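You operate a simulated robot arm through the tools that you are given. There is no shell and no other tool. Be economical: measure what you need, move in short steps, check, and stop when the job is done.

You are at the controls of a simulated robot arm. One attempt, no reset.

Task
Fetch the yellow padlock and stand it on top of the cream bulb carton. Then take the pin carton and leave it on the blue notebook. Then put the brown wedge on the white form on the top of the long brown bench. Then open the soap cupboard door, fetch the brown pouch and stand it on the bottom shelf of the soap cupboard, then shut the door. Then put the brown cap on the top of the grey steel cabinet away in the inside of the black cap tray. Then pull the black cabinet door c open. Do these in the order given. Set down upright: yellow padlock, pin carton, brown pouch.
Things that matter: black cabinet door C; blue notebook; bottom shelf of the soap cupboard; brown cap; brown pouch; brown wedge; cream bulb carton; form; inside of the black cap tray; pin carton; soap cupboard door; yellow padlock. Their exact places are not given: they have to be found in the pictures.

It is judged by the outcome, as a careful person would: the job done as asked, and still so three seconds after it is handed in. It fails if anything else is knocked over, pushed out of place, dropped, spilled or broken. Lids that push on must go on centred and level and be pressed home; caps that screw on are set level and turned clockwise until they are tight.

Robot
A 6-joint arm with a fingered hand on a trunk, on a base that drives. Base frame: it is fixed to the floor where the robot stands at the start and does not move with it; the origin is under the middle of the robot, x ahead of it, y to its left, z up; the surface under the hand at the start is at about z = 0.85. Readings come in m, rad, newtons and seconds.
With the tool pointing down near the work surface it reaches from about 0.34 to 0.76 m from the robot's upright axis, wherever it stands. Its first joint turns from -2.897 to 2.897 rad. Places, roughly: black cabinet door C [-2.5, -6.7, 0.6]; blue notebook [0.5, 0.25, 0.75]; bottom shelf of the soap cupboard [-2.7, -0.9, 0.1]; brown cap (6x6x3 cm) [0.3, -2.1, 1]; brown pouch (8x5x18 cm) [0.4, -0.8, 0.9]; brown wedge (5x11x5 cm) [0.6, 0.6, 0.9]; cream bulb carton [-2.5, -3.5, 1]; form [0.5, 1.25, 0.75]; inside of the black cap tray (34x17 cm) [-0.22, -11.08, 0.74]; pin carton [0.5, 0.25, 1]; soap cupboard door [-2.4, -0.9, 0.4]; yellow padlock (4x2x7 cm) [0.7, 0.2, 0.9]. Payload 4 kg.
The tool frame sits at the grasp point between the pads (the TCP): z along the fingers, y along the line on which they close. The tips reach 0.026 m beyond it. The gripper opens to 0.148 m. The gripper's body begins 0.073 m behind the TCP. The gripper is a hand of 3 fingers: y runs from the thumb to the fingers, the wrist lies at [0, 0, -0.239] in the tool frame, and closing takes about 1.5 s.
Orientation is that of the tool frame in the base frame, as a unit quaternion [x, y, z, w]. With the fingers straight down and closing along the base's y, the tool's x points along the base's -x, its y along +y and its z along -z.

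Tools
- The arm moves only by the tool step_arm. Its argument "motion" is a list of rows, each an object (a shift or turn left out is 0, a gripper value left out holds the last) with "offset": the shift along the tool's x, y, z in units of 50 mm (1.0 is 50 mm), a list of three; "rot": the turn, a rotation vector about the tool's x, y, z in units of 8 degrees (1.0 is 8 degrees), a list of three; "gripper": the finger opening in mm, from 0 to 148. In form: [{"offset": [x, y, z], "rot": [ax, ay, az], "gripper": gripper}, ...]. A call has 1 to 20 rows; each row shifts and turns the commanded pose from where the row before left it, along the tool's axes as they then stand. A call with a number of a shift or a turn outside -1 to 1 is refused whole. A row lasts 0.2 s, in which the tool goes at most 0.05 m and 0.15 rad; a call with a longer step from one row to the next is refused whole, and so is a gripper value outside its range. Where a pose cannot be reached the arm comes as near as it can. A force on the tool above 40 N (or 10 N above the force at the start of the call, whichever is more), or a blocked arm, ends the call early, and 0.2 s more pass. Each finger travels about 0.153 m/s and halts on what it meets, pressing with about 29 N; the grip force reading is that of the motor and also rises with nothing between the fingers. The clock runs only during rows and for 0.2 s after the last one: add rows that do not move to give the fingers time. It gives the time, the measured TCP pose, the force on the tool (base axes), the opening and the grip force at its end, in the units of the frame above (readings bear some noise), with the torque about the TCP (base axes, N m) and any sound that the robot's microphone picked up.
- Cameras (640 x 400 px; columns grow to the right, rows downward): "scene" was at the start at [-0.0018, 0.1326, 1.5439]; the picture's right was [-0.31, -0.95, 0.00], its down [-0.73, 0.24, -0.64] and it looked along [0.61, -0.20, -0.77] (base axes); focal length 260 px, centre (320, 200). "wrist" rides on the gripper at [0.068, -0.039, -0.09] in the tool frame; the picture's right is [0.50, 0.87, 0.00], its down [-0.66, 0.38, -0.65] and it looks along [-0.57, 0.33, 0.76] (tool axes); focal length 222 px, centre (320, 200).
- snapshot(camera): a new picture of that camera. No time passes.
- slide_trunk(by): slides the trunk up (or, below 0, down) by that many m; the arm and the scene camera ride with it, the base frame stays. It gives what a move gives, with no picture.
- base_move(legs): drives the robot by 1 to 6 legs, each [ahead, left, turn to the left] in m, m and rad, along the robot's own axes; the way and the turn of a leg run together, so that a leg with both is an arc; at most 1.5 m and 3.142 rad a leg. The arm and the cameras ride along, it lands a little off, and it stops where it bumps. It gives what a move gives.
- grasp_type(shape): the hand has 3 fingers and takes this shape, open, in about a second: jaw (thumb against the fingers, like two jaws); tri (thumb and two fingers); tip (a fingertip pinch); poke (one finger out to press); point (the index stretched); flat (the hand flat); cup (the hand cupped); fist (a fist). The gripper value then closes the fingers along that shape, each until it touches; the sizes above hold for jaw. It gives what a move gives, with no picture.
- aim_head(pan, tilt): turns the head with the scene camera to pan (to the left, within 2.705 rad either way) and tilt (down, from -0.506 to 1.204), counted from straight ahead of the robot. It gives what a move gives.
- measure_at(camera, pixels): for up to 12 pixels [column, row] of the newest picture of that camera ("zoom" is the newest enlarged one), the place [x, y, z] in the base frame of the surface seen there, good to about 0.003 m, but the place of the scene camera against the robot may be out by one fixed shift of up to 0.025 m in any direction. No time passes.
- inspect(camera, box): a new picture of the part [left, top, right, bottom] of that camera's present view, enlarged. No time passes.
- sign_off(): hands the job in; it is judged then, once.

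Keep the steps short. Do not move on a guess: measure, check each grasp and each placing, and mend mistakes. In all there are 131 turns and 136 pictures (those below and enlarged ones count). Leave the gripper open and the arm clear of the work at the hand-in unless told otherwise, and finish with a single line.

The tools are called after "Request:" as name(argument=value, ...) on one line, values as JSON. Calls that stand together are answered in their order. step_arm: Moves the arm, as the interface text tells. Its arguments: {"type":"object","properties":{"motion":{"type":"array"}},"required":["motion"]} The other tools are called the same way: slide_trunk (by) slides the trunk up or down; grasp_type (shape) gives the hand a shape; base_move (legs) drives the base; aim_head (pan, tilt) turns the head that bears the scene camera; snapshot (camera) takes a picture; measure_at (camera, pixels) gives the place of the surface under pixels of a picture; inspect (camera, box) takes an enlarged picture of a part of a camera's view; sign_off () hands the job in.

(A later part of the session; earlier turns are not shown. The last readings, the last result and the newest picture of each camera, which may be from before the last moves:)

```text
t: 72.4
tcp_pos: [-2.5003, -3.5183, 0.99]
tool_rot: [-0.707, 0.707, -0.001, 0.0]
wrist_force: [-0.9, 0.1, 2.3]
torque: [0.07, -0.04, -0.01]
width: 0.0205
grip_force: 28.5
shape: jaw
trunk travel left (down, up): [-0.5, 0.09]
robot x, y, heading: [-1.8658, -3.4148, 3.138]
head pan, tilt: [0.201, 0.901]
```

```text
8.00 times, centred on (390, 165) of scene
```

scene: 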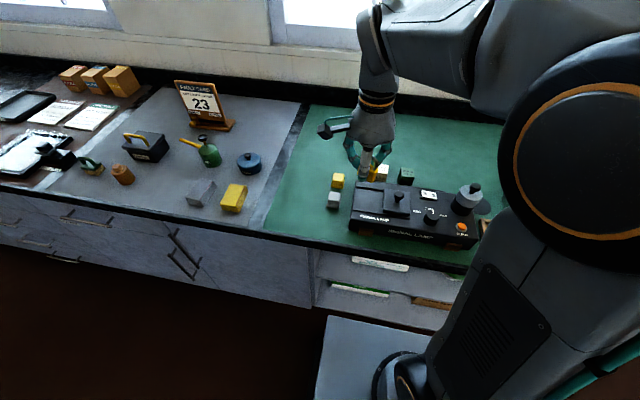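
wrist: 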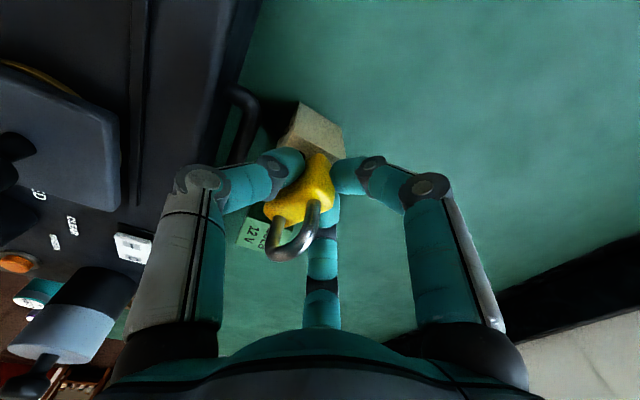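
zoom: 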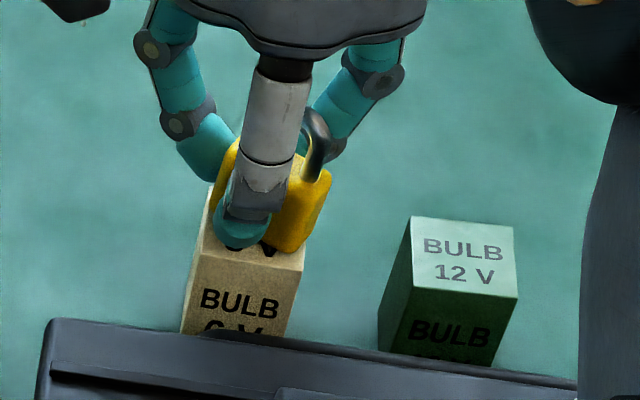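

Contact felt and the padlock stands well within the carton top. Open gently.

Request:
step_arm(motion=[{"gripper": 26}, {"gripper": 34}, {"gripper": 38}, {}])

Request:
snapshot(camera="wrist")

```text
t: 73.4
tcp_pos: [-2.5017, -3.5192, 0.9897]
tool_rot: [-0.706, 0.708, 0.0, 0.0]
wrist_force: [-0.2, -0.2, -0.2]
torque: [0.01, 0.0, 0.02]
width: 0.0375
grip_force: 0.0
shape: jaw
trunk travel left (down, up): [-0.5, 0.09]
robot x, y, heading: [-1.8702, -3.4106, 3.142]
head pan, tilt: [0.201, 0.901]
```

```text
99 pictures are left
```

wrist: 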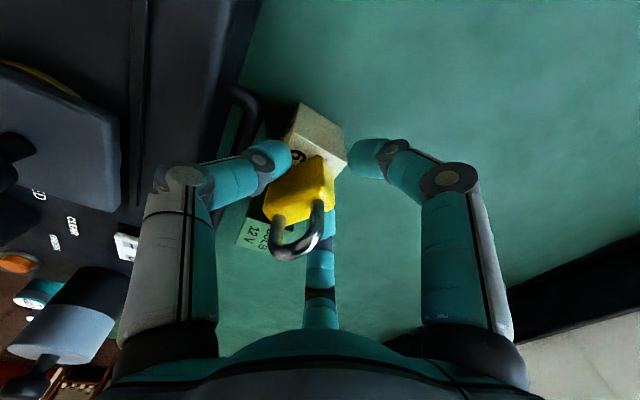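

Fingers free and padlock standing. Rise straight up and check.

Request:
step_arm(motion=[{"offset": [0, 0, -0.4]}, {"offset": [0, 0, -0.6]}, {"offset": [0, 0, -0.9]}, {"offset": [0, 0, -0.9]}, {"offset": [0, -0.9, -0.4]}, {"offset": [0, -0.9, 0]}, {"offset": [0, -0.9, 0]}, {"offset": [0, -0.9, 0]}])

Request:
inspect(camera="scene", box=[330, 120, 490, 220])

```text
t: 75.2
tcp_pos: [-2.3199, -3.5197, 1.149]
tool_rot: [-0.707, 0.708, 0.001, -0.001]
wrist_force: [0.1, -0.1, 0.9]
torque: [0.03, 0.0, 0.0]
width: 0.0375
grip_force: 0.0
shape: jaw
trunk travel left (down, up): [-0.5, 0.09]
robot x, y, heading: [-1.8659, -3.4105, 3.14]
head pan, tilt: [0.201, 0.901]
```

```text
4.00 times, centred on (410, 170) of scene
```

zoom: 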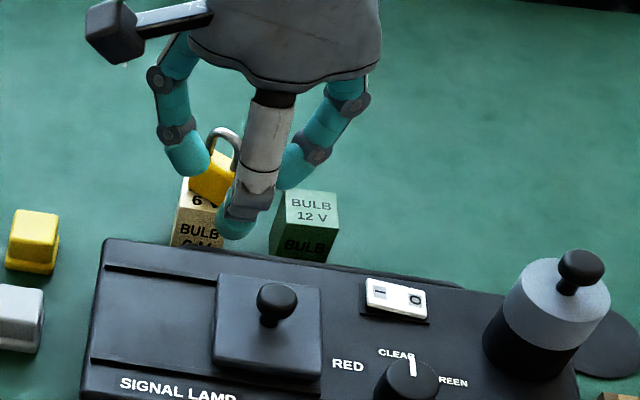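

Padlock stands on the cream carton. Now driving back toward the first bench for the pin carton.

Request:
base_move(legs=[[-0.45, 0, 0], [0, 0, -1.571], [1.5, 0, 0], [1.5, 0, 0], [0.5, 0, 0], [0, 0, -1.571]])

Request:
aim_head(pan=0, tilt=0.4)

Request:
snapshot(camera="scene")

```text
t: 101.9
tcp_pos: [-0.9633, 0.1395, 1.1479]
tool_rot: [0.706, 0.708, 0.0, 0.0]
wrist_force: [-0.2, 0.4, 0.6]
torque: [0.0, 0.01, 0.0]
width: 0.0377
grip_force: 0.1
shape: jaw
trunk travel left (down, up): [-0.5, 0.09]
robot x, y, heading: [-1.4186, 0.0281, 0.005]
head pan, tilt: [0.201, 0.901]
```

```text
t: 102.9
tcp_pos: [-0.9629, 0.1405, 1.1482]
tool_rot: [0.707, 0.707, -0.001, 0.0]
wrist_force: [-0.4, -0.2, 1.1]
torque: [0.01, 0.01, 0.0]
width: 0.0377
grip_force: 0.0
shape: jaw
trunk travel left (down, up): [-0.5, 0.09]
robot x, y, heading: [-1.418, 0.0273, -0.0]
head pan, tilt: [0.0, 0.4]
```

```text
97 pictures are left
```

scene: 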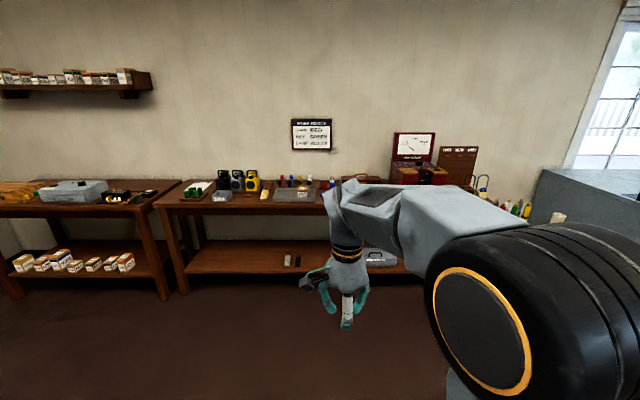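

Request:
base_move(legs=[[1.32, 0.08, 0]])

Request:
step_arm(motion=[{"gripper": 110}, {"gripper": 110}, {"gripper": 110}])

Request:
snapshot(camera="wrist")

Request:
aim_head(pan=0.3, tilt=0.95)

Request:
snapshot(camera="scene")

```text
t: 109.5
tcp_pos: [0.3472, 0.2323, 1.1483]
tool_rot: [0.704, 0.71, 0.001, -0.001]
wrist_force: [0.0, 0.1, -0.5]
torque: [-0.04, -0.01, 0.01]
width: 0.0375
grip_force: 0.0
shape: jaw
trunk travel left (down, up): [-0.5, 0.09]
robot x, y, heading: [-0.1056, 0.12, 0.013]
head pan, tilt: [0.0, 0.4]
```

```text
t: 110.3
tcp_pos: [0.3469, 0.2329, 1.1479]
tool_rot: [0.704, 0.71, 0.0, 0.0]
wrist_force: [0.7, -0.4, 0.1]
torque: [0.01, 0.0, 0.01]
width: 0.1095
grip_force: 0.1
shape: jaw
trunk travel left (down, up): [-0.5, 0.09]
robot x, y, heading: [-0.1059, 0.1218, 0.009]
head pan, tilt: [0.0, 0.4]
```

```text
96 pictures are left
```

wrist: 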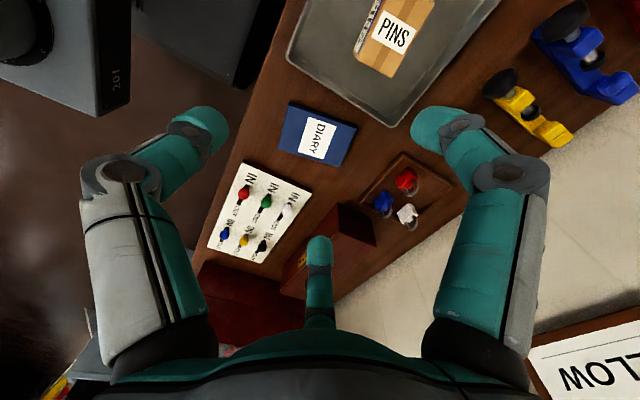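

```text
t: 111.2
tcp_pos: [0.3454, 0.2312, 1.1482]
tool_rot: [0.703, 0.711, 0.001, -0.001]
wrist_force: [0.1, 0.7, -0.2]
torque: [0.0, 0.02, 0.0]
width: 0.1095
grip_force: 0.0
shape: jaw
trunk travel left (down, up): [-0.5, 0.09]
robot x, y, heading: [-0.1017, 0.1245, 0.014]
head pan, tilt: [0.3, 0.949]
```

```text
95 pictures are left
```

scene: 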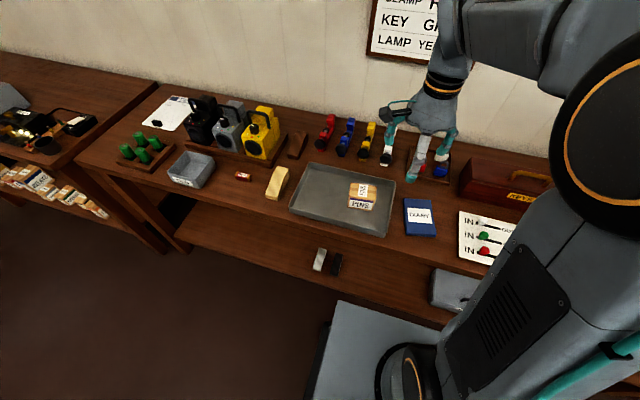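

Moving the hand left so the wrist camera looks onto the pin carton.

Request:
step_arm(motion=[{"offset": [0.92, -0.24, 0]}, {"offset": [0.92, -0.24, 0]}, {"offset": [0.92, -0.24, 0]}, {"offset": [0.92, -0.24, 0]}, {"offset": [0.92, -0.24, 0]}])

Request:
snapshot(camera="wrist")

Request:
inspect(camera="scene", box=[310, 150, 460, 245])

```text
t: 112.4
tcp_pos: [0.2796, 0.4611, 1.1483]
tool_rot: [0.704, 0.71, 0.0, 0.0]
wrist_force: [0.6, -0.2, 0.4]
torque: [-0.01, -0.02, 0.01]
width: 0.1097
grip_force: 0.2
shape: jaw
trunk travel left (down, up): [-0.5, 0.09]
robot x, y, heading: [-0.1061, 0.1204, 0.004]
head pan, tilt: [0.3, 0.949]
```

```text
94 pictures are left
```

wrist: 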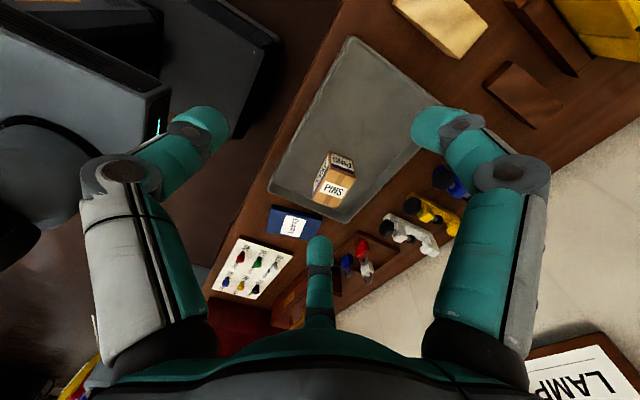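

```text
4.21 times, centred on (385, 198) of scene
```

zoom: 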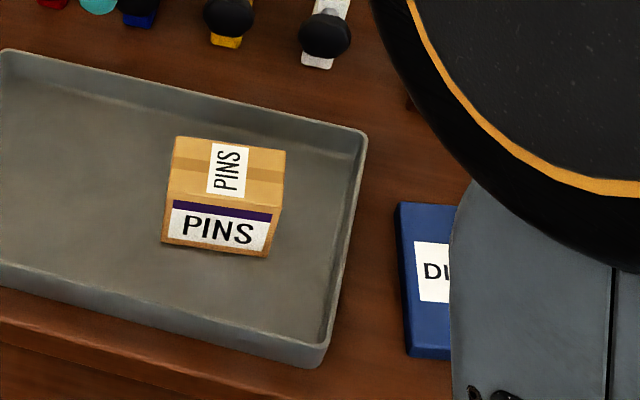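

Request:
inspect(camera="wrist", box=[256, 130, 416, 240])

Request:
measure_at(camera="zoom", pixels=[[305, 170], [360, 175], [350, 280], [240, 250], [300, 100], [230, 200], [270, 215], [315, 235]])

```text
3.64 times, centred on (336, 185) of wrist
```

zoom: 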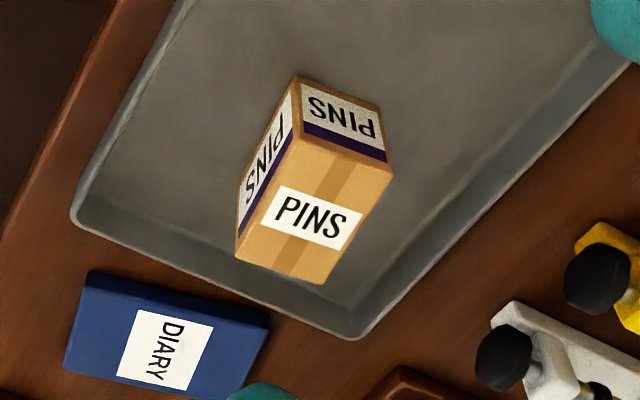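

```text
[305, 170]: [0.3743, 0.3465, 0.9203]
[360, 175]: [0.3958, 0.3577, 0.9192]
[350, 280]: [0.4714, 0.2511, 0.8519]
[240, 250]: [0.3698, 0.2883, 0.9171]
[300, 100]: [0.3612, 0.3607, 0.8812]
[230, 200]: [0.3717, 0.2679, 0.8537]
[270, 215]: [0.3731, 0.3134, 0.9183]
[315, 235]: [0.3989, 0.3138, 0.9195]
```

Pin carton: centre about (0.387, 0.3265), 4.5 cm wide in x, top 0.919. Moving over it and descending partway; then check.

Request:
measure_at(camera="zoom", pixels=[[95, 280], [262, 320], [72, 358], [215, 385], [165, 345]])

Request:
step_arm(motion=[{"offset": [-0.6725, 0.5375, 0], "gripper": 90}, {"offset": [-0.6725, 0.5375, 0]}, {"offset": [-0.6725, 0.5375, 0]}, {"offset": [-0.6725, 0.5375, 0]}, {"offset": [0, 0, 0.9]}, {"offset": [0, 0, 0.9]}, {"offset": [0, 0, 0.9]}])

Request:
snapshot(camera="wrist")

Request:
measure_at(camera="wrist", pixels=[[335, 150], [350, 140], [300, 190]])

```text
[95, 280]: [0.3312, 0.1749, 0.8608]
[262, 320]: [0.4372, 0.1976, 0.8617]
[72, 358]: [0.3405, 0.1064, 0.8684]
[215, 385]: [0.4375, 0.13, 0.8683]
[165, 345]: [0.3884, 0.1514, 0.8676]
```

```text
t: 114.0
tcp_pos: [0.39, 0.3283, 1.0142]
tool_rot: [0.705, 0.71, -0.001, 0.0]
wrist_force: [0.0, 0.8, -0.6]
torque: [-0.03, 0.02, -0.01]
width: 0.0906
grip_force: 0.1
shape: jaw
trunk travel left (down, up): [-0.5, 0.09]
robot x, y, heading: [-0.1071, 0.12, 0.01]
head pan, tilt: [0.3, 0.949]
```

```text
91 pictures are left
```

wrist: 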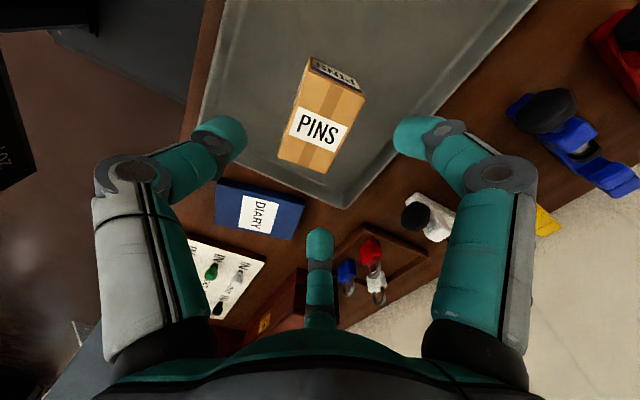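

```text
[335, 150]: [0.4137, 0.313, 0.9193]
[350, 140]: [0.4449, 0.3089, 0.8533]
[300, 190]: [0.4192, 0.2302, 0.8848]
```

Request:
measure_at(camera="wrist", pixels=[[309, 72], [360, 97], [325, 170], [282, 157], [320, 120], [288, 130], [345, 130]])

```text
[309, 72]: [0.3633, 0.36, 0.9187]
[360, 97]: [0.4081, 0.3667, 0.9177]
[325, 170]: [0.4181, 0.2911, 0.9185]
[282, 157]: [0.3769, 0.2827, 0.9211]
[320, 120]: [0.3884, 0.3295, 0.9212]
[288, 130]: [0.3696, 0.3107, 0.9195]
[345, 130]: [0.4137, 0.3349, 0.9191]
```

Carton centre (0.3916, 0.3251), yawed about 9° CCW. I turn to match, descend to z 0.888, and close.

Request:
step_arm(motion=[{"offset": [-0.06, 0.03, 0], "rot": [0, 0, -0.55]}, {"rot": [0, 0, -0.55]}, {"offset": [0, 0, 0.9]}, {"offset": [0, 0, 0.9]}, {"offset": [0, 0, 0.5]}, {"offset": [0, 0, 0.22]}, {"gripper": 35}, {"gripper": 35}, {"gripper": 35}, {"gripper": 35}])

Request:
snapshot(camera="wrist")

```text
t: 116.2
tcp_pos: [0.393, 0.3266, 0.8871]
tool_rot: [0.647, 0.763, 0.001, 0.001]
wrist_force: [-1.2, -0.1, 0.1]
torque: [0.02, 0.02, -0.02]
width: 0.055
grip_force: 29.1
shape: jaw
trunk travel left (down, up): [-0.5, 0.09]
robot x, y, heading: [-0.1095, 0.1158, 0.011]
head pan, tilt: [0.3, 0.949]
```

```text
90 pictures are left
```

wrist: 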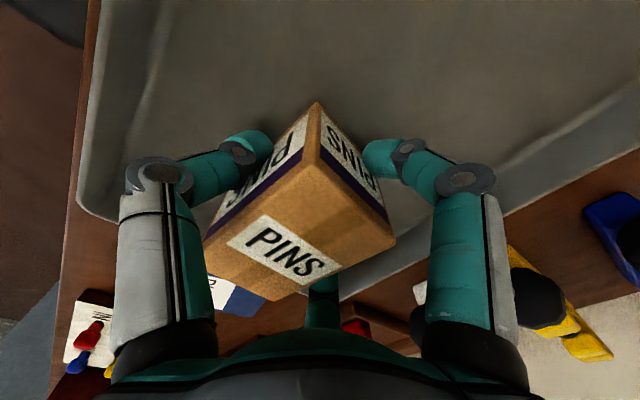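

It's held at 55 mm though it yawed a bit in the grip. Lift slightly and check it is level.

Request:
step_arm(motion=[{"offset": [0, 0, -0.4]}, {"offset": [0, 0, -0.9]}, {"offset": [0, 0, -0.9]}])

Request:
snapshot(camera="wrist")

Request:
measure_at(camera="wrist", pixels=[[312, 170], [385, 238], [272, 292], [212, 240], [330, 230], [260, 250], [316, 115]])

Request:
snapshot(camera="scene")

```text
t: 117.0
tcp_pos: [0.3939, 0.3298, 0.9971]
tool_rot: [0.647, 0.763, 0.0, -0.001]
wrist_force: [-0.4, 0.0, -2.8]
torque: [0.02, -0.02, 0.0]
width: 0.055
grip_force: 28.8
shape: jaw
trunk travel left (down, up): [-0.5, 0.09]
robot x, y, heading: [-0.1077, 0.1194, 0.011]
head pan, tilt: [0.3, 0.949]
```

```text
89 pictures are left
```

wrist: 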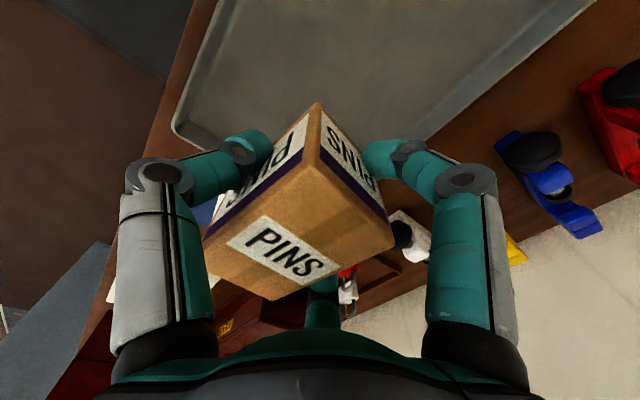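

```text
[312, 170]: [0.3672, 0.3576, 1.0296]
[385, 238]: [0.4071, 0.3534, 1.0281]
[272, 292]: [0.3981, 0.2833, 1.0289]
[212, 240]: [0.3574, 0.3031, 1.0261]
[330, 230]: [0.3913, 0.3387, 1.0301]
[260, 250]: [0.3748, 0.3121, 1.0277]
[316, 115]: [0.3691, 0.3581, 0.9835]
```

```text
88 pictures are left
```

scene: 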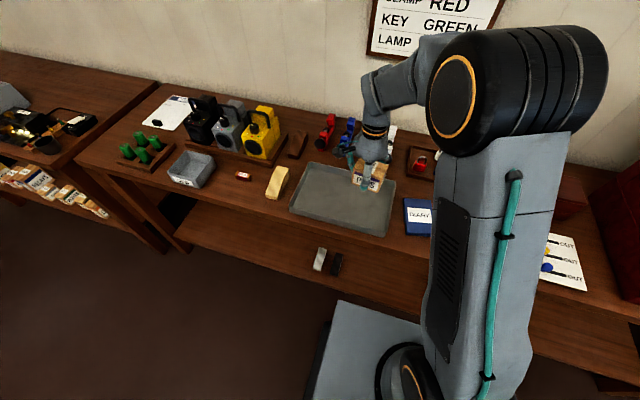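

Level. Carton centre sits (-0.0115, -0.008) from the TCP. I carry it over the diary (centre ≈ (0.388, 0.149)), turning 18° CCW to match it, and stop 1.5 cm above.

Request:
step_arm(motion=[{"offset": [-0.84, -0.126, 0]}, {"offset": [-0.84, -0.126, 0]}, {"offset": [-0.84, -0.126, 0]}, {"offset": [-0.84, -0.126, 0]}, {"rot": [0, 0, -0.75]}, {"rot": [0, 0, -0.75]}, {"rot": [0, 0, -0.75]}, {"offset": [0, 0, 0.8]}, {"offset": [0, 0, 0.7]}, {}])

Request:
snapshot(camera="wrist")

Request:
aim_head(pan=0.0, tilt=1.1)

Request:
snapshot(camera="scene")

```text
t: 119.2
tcp_pos: [0.3959, 0.1551, 0.9212]
tool_rot: [0.52, 0.854, 0.0, 0.0]
wrist_force: [-0.1, -0.2, -3.0]
torque: [0.05, -0.01, 0.0]
width: 0.0549
grip_force: 28.9
shape: jaw
trunk travel left (down, up): [-0.5, 0.09]
robot x, y, heading: [-0.1092, 0.1173, 0.01]
head pan, tilt: [0.3, 0.949]
```

```text
87 pictures are left
```

wrist: 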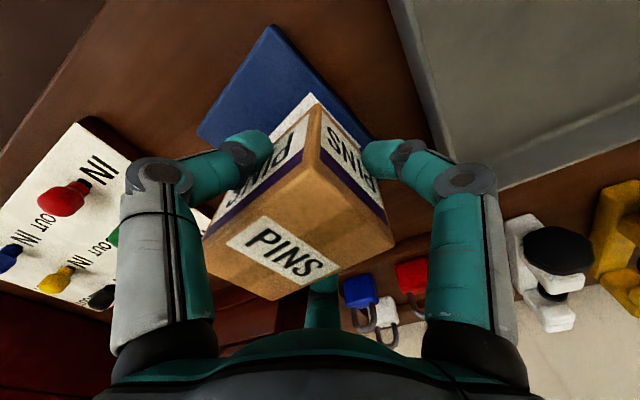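

```text
t: 120.0
tcp_pos: [0.3964, 0.1556, 0.921]
tool_rot: [0.519, 0.855, -0.001, 0.0]
wrist_force: [0.5, -0.1, -2.2]
torque: [0.01, -0.01, 0.0]
width: 0.0549
grip_force: 28.9
shape: jaw
trunk travel left (down, up): [-0.5, 0.09]
robot x, y, heading: [-0.1071, 0.1187, 0.009]
head pan, tilt: [0.0, 1.1]
```

```text
86 pictures are left
```

scene: 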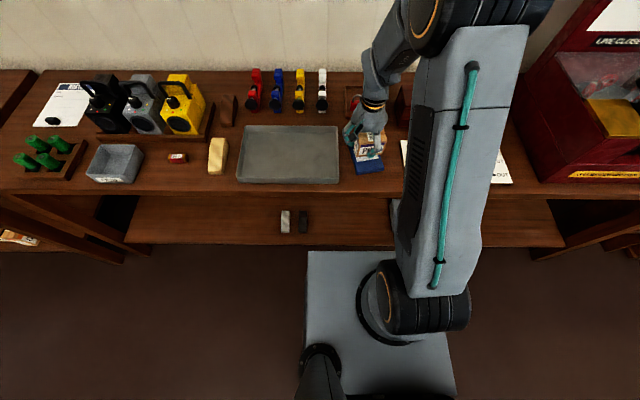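

Request:
measure_at(camera="wrist", pixels=[[270, 38], [208, 128], [362, 130], [310, 95], [250, 120], [316, 110], [312, 170], [385, 238], [272, 292], [212, 235]])

Request:
inspect(camera="scene", box=[320, 90, 420, 190])

```text
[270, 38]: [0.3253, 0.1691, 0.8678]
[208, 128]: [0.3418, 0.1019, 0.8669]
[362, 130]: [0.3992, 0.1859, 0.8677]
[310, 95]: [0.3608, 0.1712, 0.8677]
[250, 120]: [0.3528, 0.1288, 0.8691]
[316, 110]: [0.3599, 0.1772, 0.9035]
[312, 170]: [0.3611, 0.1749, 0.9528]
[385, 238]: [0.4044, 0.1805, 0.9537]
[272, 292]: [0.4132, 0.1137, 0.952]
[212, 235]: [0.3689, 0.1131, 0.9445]
```

```text
4.00 times, centred on (370, 140) of scene
```

zoom: 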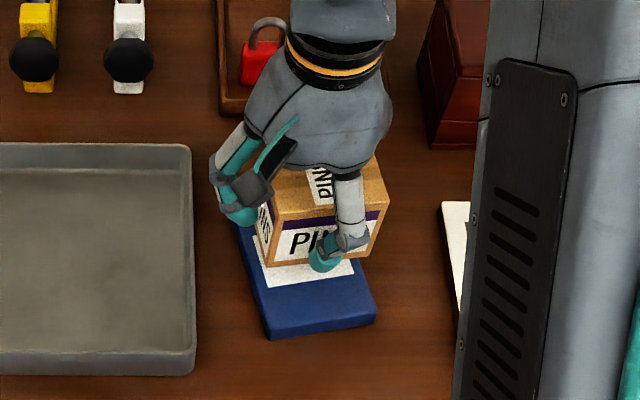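

Centred well on the diary. Lower the last 2 cm gently.

Request:
step_arm(motion=[{"offset": [0, 0, 0.2]}, {"offset": [0, 0, 0.12]}, {"offset": [0, 0, 0.04]}, {"offset": [0, 0, 0.02]}])

```text
t: 121.0
tcp_pos: [0.3983, 0.1565, 0.9031]
tool_rot: [0.519, 0.854, -0.001, 0.0]
wrist_force: [0.2, -0.1, -2.2]
torque: [0.05, -0.05, 0.0]
width: 0.055
grip_force: 29.3
shape: jaw
trunk travel left (down, up): [-0.5, 0.09]
robot x, y, heading: [-0.1026, 0.1182, 0.01]
head pan, tilt: [0.0, 1.1]
```

Request:
step_arm(motion=[{"offset": [0, 0, 0.03]}, {"offset": [0, 0, 0.02]}, {}])

```text
t: 121.8
tcp_pos: [0.3972, 0.1552, 0.9009]
tool_rot: [0.52, 0.854, -0.001, 0.0]
wrist_force: [0.4, 1.1, -1.6]
torque: [-0.01, 0.03, -0.02]
width: 0.055
grip_force: 28.7
shape: jaw
trunk travel left (down, up): [-0.5, 0.09]
robot x, y, heading: [-0.1077, 0.1196, 0.009]
head pan, tilt: [0.0, 1.1]
```

Request:
step_arm(motion=[{"offset": [0, 0, 0.03]}, {"offset": [0, 0, 0.01]}, {}])

Request:
inspect(camera="scene", box=[330, 120, 410, 180])

```text
t: 122.6
tcp_pos: [0.3964, 0.1551, 0.8978]
tool_rot: [0.52, 0.854, 0.0, 0.0]
wrist_force: [0.2, 1.3, 8.6]
torque: [-0.18, 0.28, -0.07]
width: 0.0548
grip_force: 29.7
shape: jaw
trunk travel left (down, up): [-0.5, 0.09]
robot x, y, heading: [-0.1073, 0.1176, 0.007]
head pan, tilt: [0.0, 1.1]
```

```text
6.67 times, centred on (370, 150) of scene
```

zoom: 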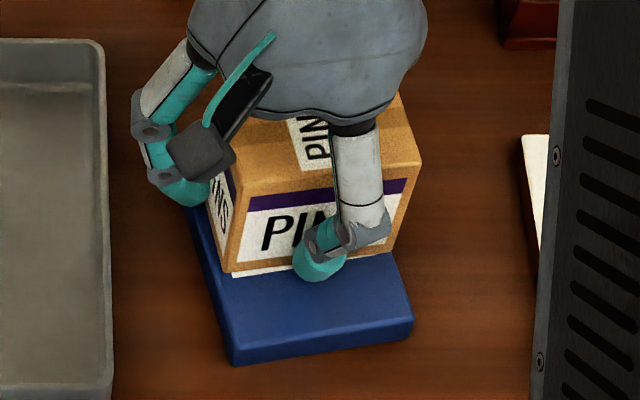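

Contact made. Open and rise.

Request:
step_arm(motion=[{"gripper": 62}, {"gripper": 72}, {"gripper": 84}, {"gripper": 84}, {"offset": [0, 0, -0.5]}, {"offset": [0, 0, -0.9]}, {"offset": [0, 0, -0.9]}, {"offset": [0, 0, -0.9]}, {"offset": [0, 0, -0.9]}, {"offset": [0, 0, -0.9]}])

Request:
inspect(camera="scene", box=[300, 90, 420, 190])

Request:
snapshot(camera="wrist")

```text
t: 124.8
tcp_pos: [0.3957, 0.1573, 1.1446]
tool_rot: [0.52, 0.854, -0.001, -0.001]
wrist_force: [-0.1, 0.3, 0.3]
torque: [-0.02, -0.02, 0.0]
width: 0.0837
grip_force: 0.1
shape: jaw
trunk travel left (down, up): [-0.5, 0.09]
robot x, y, heading: [-0.1047, 0.1184, 0.013]
head pan, tilt: [0.0, 1.1]
```

```text
4.00 times, centred on (360, 140) of scene
```

zoom: 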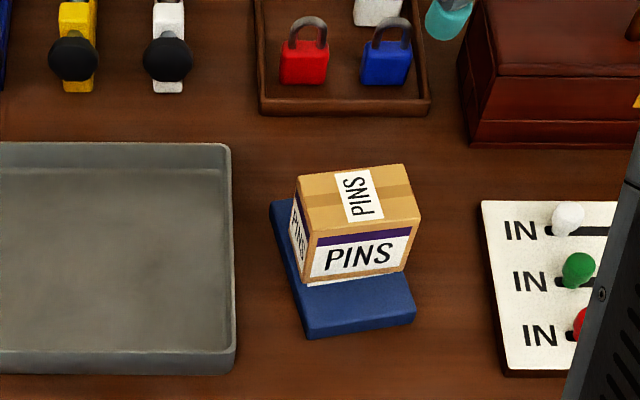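

```text
82 pictures are left
```

wrist: 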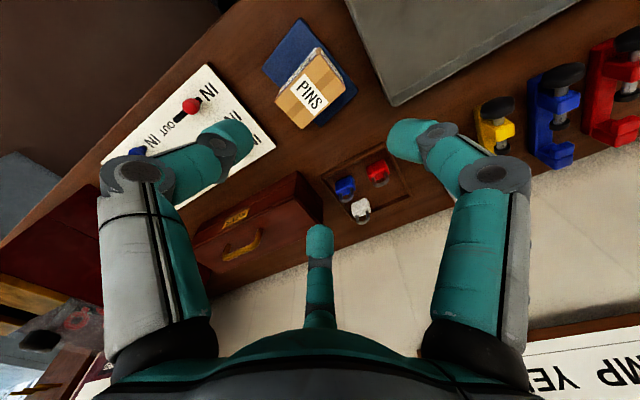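

Let me measure the carton and diary to judge the overhang.

Request:
inspect(camera="wrist", box=[250, 10, 378, 138])

Request:
measure_at(camera="wrist", pixels=[[317, 51], [343, 84], [303, 125], [278, 98], [296, 22], [265, 68], [352, 92], [270, 80], [322, 121], [345, 75], [310, 35]])

```text
3.12 times, centred on (314, 74) of wrist
```

zoom: 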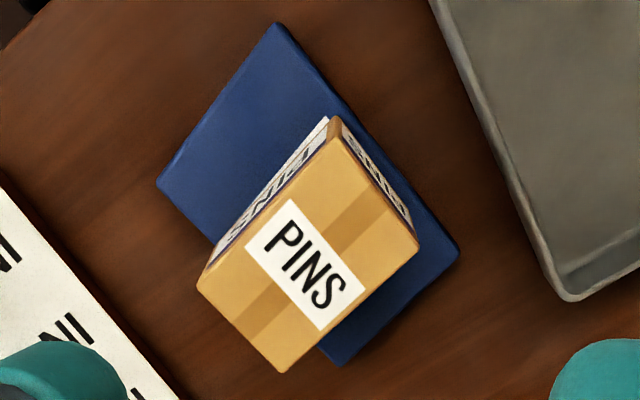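

```text
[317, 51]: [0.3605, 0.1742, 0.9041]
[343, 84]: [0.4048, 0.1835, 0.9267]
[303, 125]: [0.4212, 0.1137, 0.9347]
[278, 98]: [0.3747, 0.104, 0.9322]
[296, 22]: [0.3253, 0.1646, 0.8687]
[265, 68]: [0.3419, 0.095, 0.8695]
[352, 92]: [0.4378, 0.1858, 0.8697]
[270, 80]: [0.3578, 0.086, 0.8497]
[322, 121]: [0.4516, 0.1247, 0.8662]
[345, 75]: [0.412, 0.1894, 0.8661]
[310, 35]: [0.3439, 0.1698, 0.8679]
```

Carton centre (0.39, 0.144) lies over diary centre (0.389, 0.143): good. Next the brown wedge and the form.

Request:
inspect(camera="scene", box=[20, 70, 270, 200])

Request:
measure_at(camera="scene", pixels=[[228, 98], [224, 120], [60, 103], [40, 120], [70, 88], [45, 100], [105, 85], [217, 145], [60, 150], [150, 135]])

```text
2.56 times, centred on (145, 135) of scene
```

zoom: 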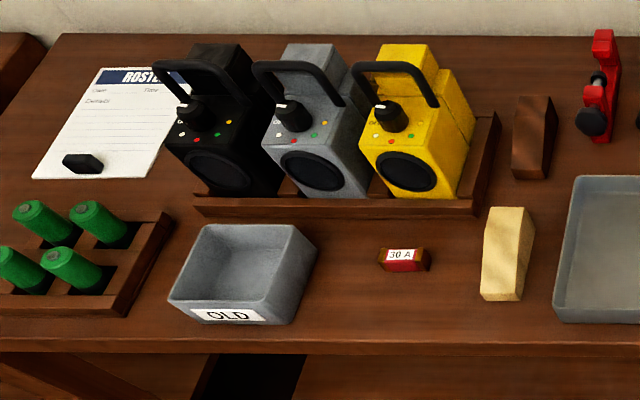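

```text
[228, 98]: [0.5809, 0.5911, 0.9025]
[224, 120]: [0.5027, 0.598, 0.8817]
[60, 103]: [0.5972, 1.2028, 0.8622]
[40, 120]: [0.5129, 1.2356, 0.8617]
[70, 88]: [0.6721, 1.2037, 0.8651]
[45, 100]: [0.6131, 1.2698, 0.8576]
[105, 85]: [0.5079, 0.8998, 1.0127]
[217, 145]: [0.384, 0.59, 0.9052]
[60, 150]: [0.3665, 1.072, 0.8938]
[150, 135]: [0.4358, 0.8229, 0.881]
```

I drive left so the wedge is ahead, keeping the hand high.

Request:
base_move(legs=[[0.08, 0.46, 0]])

Request:
step_arm(motion=[{"offset": [0, -1, 0]}, {"offset": [0, -1, 0]}])

Request:
snapshot(camera="wrist")

Request:
aim_head(pan=0.2, tilt=0.95)

Request:
snapshot(camera="scene")

```text
t: 127.6
tcp_pos: [0.4723, 0.6144, 1.1447]
tool_rot: [0.521, 0.853, 0.0, 0.0]
wrist_force: [0.5, -0.5, -0.8]
torque: [0.02, -0.01, -0.02]
width: 0.0834
grip_force: 0.0
shape: jaw
trunk travel left (down, up): [-0.5, 0.09]
robot x, y, heading: [-0.0272, 0.5804, 0.004]
head pan, tilt: [0.0, 1.1]
```

```text
t: 128.2
tcp_pos: [0.3826, 0.567, 1.1471]
tool_rot: [0.521, 0.853, 0.0, -0.001]
wrist_force: [-0.1, -1.2, 0.1]
torque: [-0.01, 0.03, 0.02]
width: 0.0835
grip_force: 0.0
shape: jaw
trunk travel left (down, up): [-0.5, 0.09]
robot x, y, heading: [-0.0317, 0.5771, 0.003]
head pan, tilt: [0.0, 1.1]
```

```text
79 pictures are left
```

wrist: 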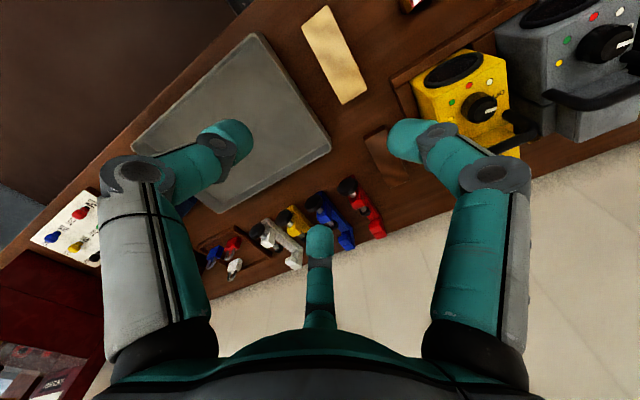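

```text
t: 128.9
tcp_pos: [0.3839, 0.5688, 1.1462]
tool_rot: [0.522, 0.853, 0.001, 0.0]
wrist_force: [-0.2, -0.4, 0.4]
torque: [0.01, -0.01, 0.0]
width: 0.0834
grip_force: 0.1
shape: jaw
trunk travel left (down, up): [-0.5, 0.09]
robot x, y, heading: [-0.0261, 0.5798, 0.004]
head pan, tilt: [0.201, 0.949]
```

```text
78 pictures are left
```

scene: 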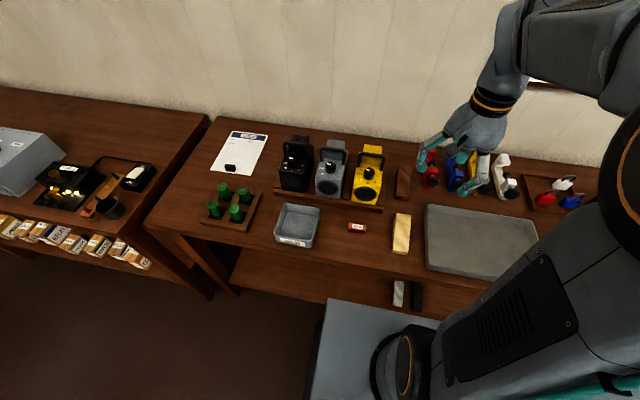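

Turn the hand back to closing along y, and shift for a view of the wedge.

Request:
step_arm(motion=[{"rot": [0, 0, -0.98]}, {"rot": [0, 0, -0.98]}, {"rot": [0, 0, -0.98]}, {"rot": [0, 0, -0.98]}, {"rot": [0, 0, -0.98]}, {"rot": [0, 0, -0.98]}, {"rot": [0, 0, -0.98]}, {"rot": [0, 0, -0.98]}, {"offset": [-0.2, -0.6, 0]}, {"offset": [-0.2, -0.6, 0]}])

Request:
snapshot(camera="wrist")

```text
t: 131.2
tcp_pos: [0.4036, 0.5077, 1.1441]
tool_rot: [0.001, 1.0, 0.0, 0.0]
wrist_force: [0.0, 0.0, 0.5]
torque: [0.01, 0.01, 0.02]
width: 0.0834
grip_force: 0.1
shape: jaw
trunk travel left (down, up): [-0.5, 0.09]
robot x, y, heading: [-0.0273, 0.5771, 0.005]
head pan, tilt: [0.201, 0.949]
```

```text
77 pictures are left
```

wrist: 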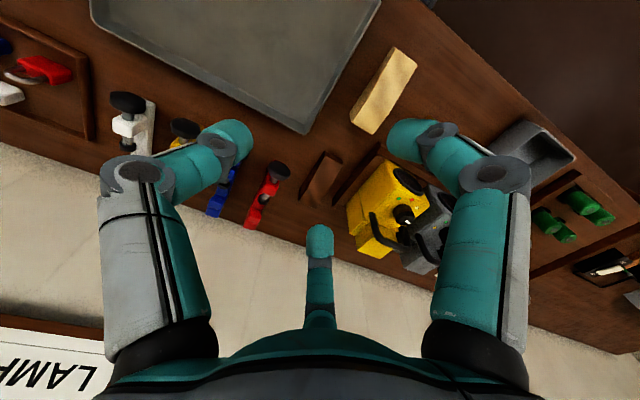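

Request:
inspect(camera="wrist", box=[260, 130, 388, 220])

Request:
measure_at(camera="wrist", pixels=[[328, 155], [338, 162], [313, 180], [308, 200], [322, 203], [335, 175], [320, 180], [345, 165], [350, 180]])

```text
4.44 times, centred on (324, 175) of wrist
```

zoom: 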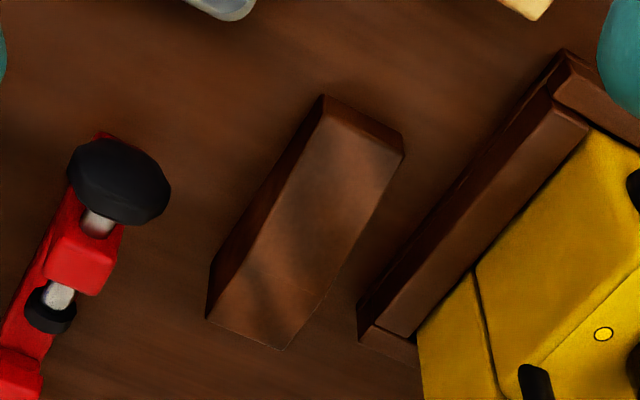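

```text
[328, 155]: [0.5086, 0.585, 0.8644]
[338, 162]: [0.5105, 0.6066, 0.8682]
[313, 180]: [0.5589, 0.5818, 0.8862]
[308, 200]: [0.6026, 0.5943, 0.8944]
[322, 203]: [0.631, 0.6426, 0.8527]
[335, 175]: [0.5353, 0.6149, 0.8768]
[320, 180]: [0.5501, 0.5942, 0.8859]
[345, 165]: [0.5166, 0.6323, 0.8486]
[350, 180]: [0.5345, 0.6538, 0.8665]
```

Request:
measure_at(camera="zoom", pixels=[[328, 116], [396, 155], [284, 338], [215, 312], [300, 230], [240, 240], [340, 260], [345, 240], [430, 250], [470, 200]])

```text
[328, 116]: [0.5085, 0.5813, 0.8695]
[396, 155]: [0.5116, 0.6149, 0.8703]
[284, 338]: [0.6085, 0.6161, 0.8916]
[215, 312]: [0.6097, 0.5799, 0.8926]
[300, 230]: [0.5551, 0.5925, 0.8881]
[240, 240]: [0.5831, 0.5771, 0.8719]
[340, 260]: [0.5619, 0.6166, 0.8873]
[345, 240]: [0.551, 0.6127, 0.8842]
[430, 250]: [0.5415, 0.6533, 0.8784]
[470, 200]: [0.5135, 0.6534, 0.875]
```

Request:
measure_at(camera="wrist", pixels=[[352, 200], [350, 215], [360, 185], [380, 162], [365, 235], [375, 215], [380, 190], [350, 230], [390, 250], [345, 205]])

Request:
inspect(camera="scene", box=[340, 120, 450, 220])

```text
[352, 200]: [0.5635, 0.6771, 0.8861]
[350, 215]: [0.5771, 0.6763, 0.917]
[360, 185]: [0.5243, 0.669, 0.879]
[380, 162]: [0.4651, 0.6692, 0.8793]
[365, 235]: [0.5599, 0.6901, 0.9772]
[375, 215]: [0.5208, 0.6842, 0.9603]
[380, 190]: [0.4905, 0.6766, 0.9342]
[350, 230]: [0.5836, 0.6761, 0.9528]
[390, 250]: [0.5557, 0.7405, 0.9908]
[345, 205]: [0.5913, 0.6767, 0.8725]
```

```text
4.00 times, centred on (395, 170) of scene
```

zoom: 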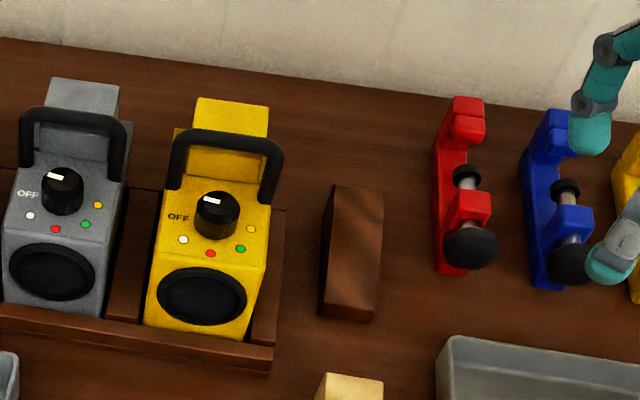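

The fingers sit 120° apart, so with the single thumb in the narrow gap beside the lamp tray it fits best. I turn the hand 180° first.

Request:
step_arm(motion=[{"rot": [0, 0, 1], "gripper": 100}, {"rot": [0, 0, 1]}, {"rot": [0, 0, 1]}, {"rot": [0, 0, 1]}, {"rot": [0, 0, 1]}, {"rot": [0, 0, 1]}, {"rot": [0, 0, 1]}, {"rot": [0, 0, 1]}, {"rot": [0, 0, 1]}, {"rot": [0, 0, 1]}, {"rot": [0, 0, 1]}, {"rot": [0, 0, 1]}, {"rot": [0, 0, 1]}, {"rot": [0, 0, 1]}, {"rot": [0, 0, 1]}, {"rot": [0, 0, 1]}])

Request:
step_arm(motion=[{"rot": [0, 0, 1]}, {"rot": [0, 0, 1]}, {"rot": [0, 0, 1]}, {"rot": [0, 0, 1]}, {"rot": [0, 0, 1]}, {"rot": [0, 0, 1]}, {"rot": [0, 0, 0.5]}])

```text
t: 134.6
tcp_pos: [0.4024, 0.5089, 1.1446]
tool_rot: [0.9, 0.436, 0.0, 0.001]
wrist_force: [0.2, -0.1, 0.4]
torque: [0.01, 0.02, 0.0]
width: 0.0994
grip_force: 0.0
shape: jaw
trunk travel left (down, up): [-0.5, 0.09]
robot x, y, heading: [-0.0265, 0.5759, 0.008]
head pan, tilt: [0.201, 0.949]
```

```text
t: 136.2
tcp_pos: [0.4027, 0.5072, 1.1452]
tool_rot: [1.0, -0.003, 0.0, 0.0]
wrist_force: [0.3, 0.7, -0.5]
torque: [0.02, 0.02, -0.03]
width: 0.0997
grip_force: 0.0
shape: jaw
trunk travel left (down, up): [-0.5, 0.09]
robot x, y, heading: [-0.0269, 0.5784, 0.003]
head pan, tilt: [0.201, 0.949]
```

Now over (0.565, 0.582) and partway down.

Request:
step_arm(motion=[{"offset": [0.8125, -0.375, 0]}, {"offset": [0.8125, -0.375, 0]}, {"offset": [0.8125, -0.375, 0]}, {"offset": [0.8125, -0.375, 0]}, {"offset": [0, 0, 0.9]}, {"offset": [0, 0, 0.9]}, {"offset": [0, 0, 0.9]}])

Request:
snapshot(camera="wrist")

Request:
inspect(camera="scene", box=[330, 80, 480, 210])

```text
t: 137.8
tcp_pos: [0.5633, 0.5841, 1.008]
tool_rot: [1.0, -0.001, 0.0, 0.0]
wrist_force: [0.0, 0.3, -0.6]
torque: [0.01, -0.01, -0.03]
width: 0.0996
grip_force: 0.0
shape: jaw
trunk travel left (down, up): [-0.5, 0.09]
robot x, y, heading: [-0.0309, 0.5788, 0.005]
head pan, tilt: [0.201, 0.949]
```

```text
74 pictures are left
```

wrist: 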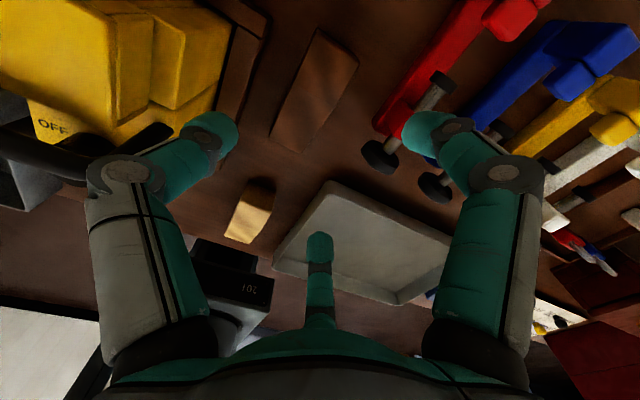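

```text
3.08 times, centred on (405, 145) of scene
```

zoom: 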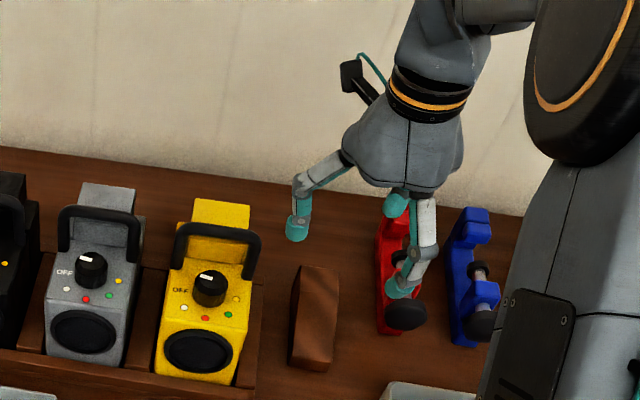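

Request:
step_arm(motion=[{"offset": [0, 0.03, 0.9]}, {"offset": [0, 0, 0.7]}, {"offset": [0, 0, 0.5]}, {"offset": [0, 0, 0.35]}, {}])

Request:
snapshot(camera="wrist")

```text
t: 138.9
tcp_pos: [0.5639, 0.581, 0.8876]
tool_rot: [1.0, -0.003, 0.0, 0.001]
wrist_force: [0.5, 0.4, -0.1]
torque: [-0.01, -0.01, -0.03]
width: 0.0996
grip_force: 0.1
shape: jaw
trunk travel left (down, up): [-0.5, 0.09]
robot x, y, heading: [-0.0307, 0.5791, 0.005]
head pan, tilt: [0.201, 0.949]
```

```text
72 pictures are left
```

wrist: 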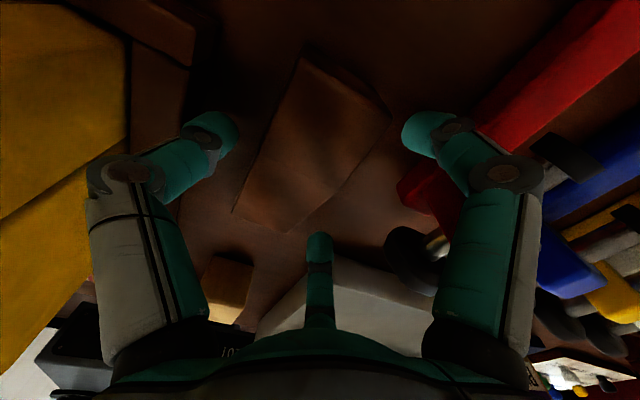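

Clear on all sides. Lower 5 mm more and close.

Request:
step_arm(motion=[{"offset": [0, 0, 0.1]}, {"gripper": 75}, {"gripper": 55}, {"gripper": 35}, {"gripper": 35}, {"gripper": 35}])

Request:
snapshot(camera="wrist")

```text
t: 140.3
tcp_pos: [0.5647, 0.5812, 0.8809]
tool_rot: [1.0, -0.002, -0.001, 0.0]
wrist_force: [0.2, 0.6, 2.5]
torque: [0.09, -0.01, -0.02]
width: 0.0398
grip_force: 29.1
shape: jaw
trunk travel left (down, up): [-0.5, 0.09]
robot x, y, heading: [-0.0287, 0.5787, 0.0]
head pan, tilt: [0.201, 0.949]
```

```text
71 pictures are left
```

wrist: 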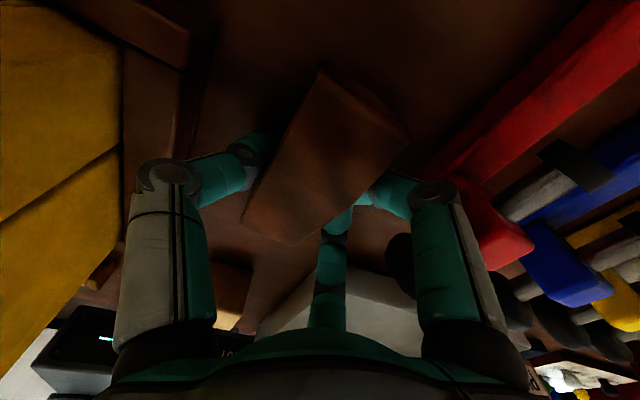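

Firm grip at 40 mm along the long faces. Lift high.

Request:
step_arm(motion=[{"offset": [0, 0, -0.4]}, {"offset": [0, 0, -0.9]}, {"offset": [0, 0, -0.9]}, {"offset": [0, 0, -0.9]}, {"offset": [0, 0, -0.9]}, {"offset": [0, 0, -0.9]}, {"offset": [0, 0, -0.9]}, {"offset": [-0.9, 0, 0]}, {"offset": [-0.9, 0, 0]}])

Request:
measure_at(camera="scene", pixels=[[210, 292], [132, 235], [155, 225], [240, 150], [232, 168], [262, 135], [211, 175], [251, 180], [300, 145], [60, 215]])

Request:
snapshot(camera="wrist")

```text
t: 142.3
tcp_pos: [0.4748, 0.5825, 1.1712]
tool_rot: [1.0, -0.002, 0.001, 0.0]
wrist_force: [0.1, -0.5, -0.3]
torque: [-0.02, -0.01, 0.04]
width: 0.0394
grip_force: 29.2
shape: jaw
trunk travel left (down, up): [-0.5, 0.09]
robot x, y, heading: [-0.0313, 0.5797, 0.008]
head pan, tilt: [0.201, 0.949]
```

```text
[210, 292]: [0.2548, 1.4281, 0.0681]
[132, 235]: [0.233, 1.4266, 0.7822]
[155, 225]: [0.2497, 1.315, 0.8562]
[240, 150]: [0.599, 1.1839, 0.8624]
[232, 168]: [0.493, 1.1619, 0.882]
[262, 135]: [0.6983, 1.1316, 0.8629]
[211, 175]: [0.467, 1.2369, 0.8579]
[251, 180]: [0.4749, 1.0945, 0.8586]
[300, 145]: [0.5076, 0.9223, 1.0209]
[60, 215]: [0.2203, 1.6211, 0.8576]
```

```text
70 pictures are left
```

wrist: 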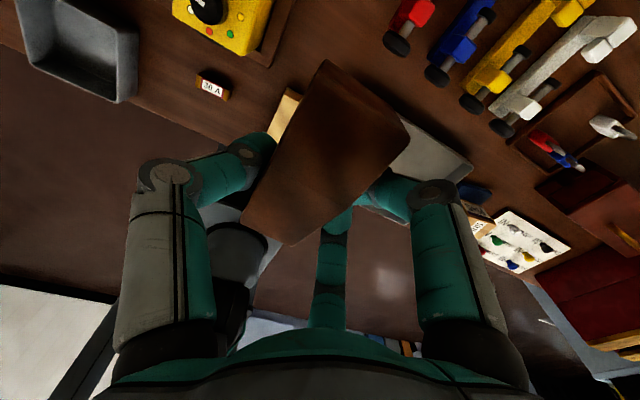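

Drive left 0.57 so the form is ahead.

Request:
base_move(legs=[[0, 0.57, 0]])

Request:
aim_head(pan=0.2, tilt=0.95)

Request:
snapshot(camera="scene")

Request:
measure_at(camera="scene", pixels=[[320, 100], [320, 150], [300, 125], [335, 125], [290, 150], [340, 160], [310, 155], [420, 130], [440, 110], [330, 140]])

```text
t: 145.6
tcp_pos: [0.4752, 1.1508, 1.1712]
tool_rot: [1.0, -0.003, 0.0, 0.0]
wrist_force: [-0.5, -0.6, -0.9]
torque: [-0.02, 0.02, -0.01]
width: 0.0394
grip_force: 28.6
shape: jaw
trunk travel left (down, up): [-0.5, 0.09]
robot x, y, heading: [-0.0325, 1.1462, -0.003]
head pan, tilt: [0.201, 0.949]
```

```text
t: 146.2
tcp_pos: [0.4743, 1.1503, 1.1729]
tool_rot: [1.0, -0.003, -0.001, 0.0]
wrist_force: [0.2, -0.5, -0.5]
torque: [-0.01, 0.0, -0.01]
width: 0.0396
grip_force: 28.7
shape: jaw
trunk travel left (down, up): [-0.5, 0.09]
robot x, y, heading: [-0.033, 1.1491, 0.004]
head pan, tilt: [0.201, 0.949]
```

```text
69 pictures are left
```

scene: 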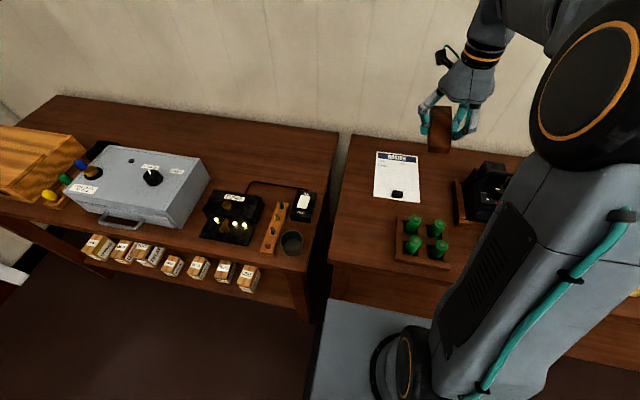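

```text
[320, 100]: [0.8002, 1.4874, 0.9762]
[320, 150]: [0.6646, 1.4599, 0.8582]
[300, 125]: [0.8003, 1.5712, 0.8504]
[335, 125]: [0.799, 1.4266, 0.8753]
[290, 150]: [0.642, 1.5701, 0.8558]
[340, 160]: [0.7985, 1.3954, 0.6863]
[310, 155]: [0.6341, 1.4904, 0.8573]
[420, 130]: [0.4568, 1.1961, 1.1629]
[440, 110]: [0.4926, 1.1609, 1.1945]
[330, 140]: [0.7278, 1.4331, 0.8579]
```

Request:
measure_at(camera="scene", pixels=[[377, 155], [416, 160], [374, 196], [418, 200], [397, 192], [396, 165], [400, 178], [465, 185], [458, 212], [430, 148], [440, 115]])

Request:
inspect(camera="scene", box=[350, 80, 510, 220])

```text
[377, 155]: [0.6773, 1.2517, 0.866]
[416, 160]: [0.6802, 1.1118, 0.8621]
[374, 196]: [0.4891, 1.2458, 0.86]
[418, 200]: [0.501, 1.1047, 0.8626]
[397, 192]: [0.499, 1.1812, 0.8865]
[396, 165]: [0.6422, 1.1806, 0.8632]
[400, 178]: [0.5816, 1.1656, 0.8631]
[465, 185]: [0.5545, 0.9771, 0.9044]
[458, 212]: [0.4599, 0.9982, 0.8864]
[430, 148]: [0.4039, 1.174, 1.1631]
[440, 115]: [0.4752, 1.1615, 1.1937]
```

```text
2.86 times, centred on (430, 150) of scene
```

zoom: 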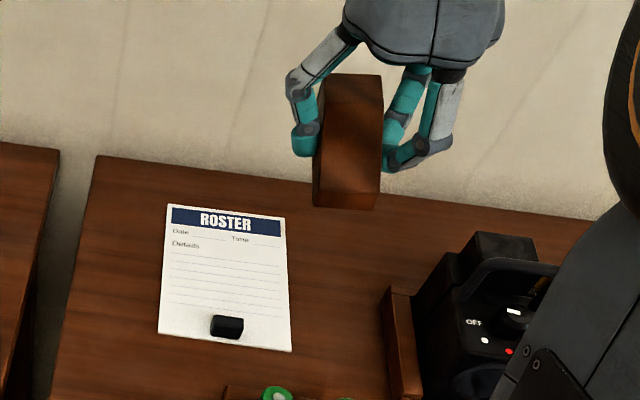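

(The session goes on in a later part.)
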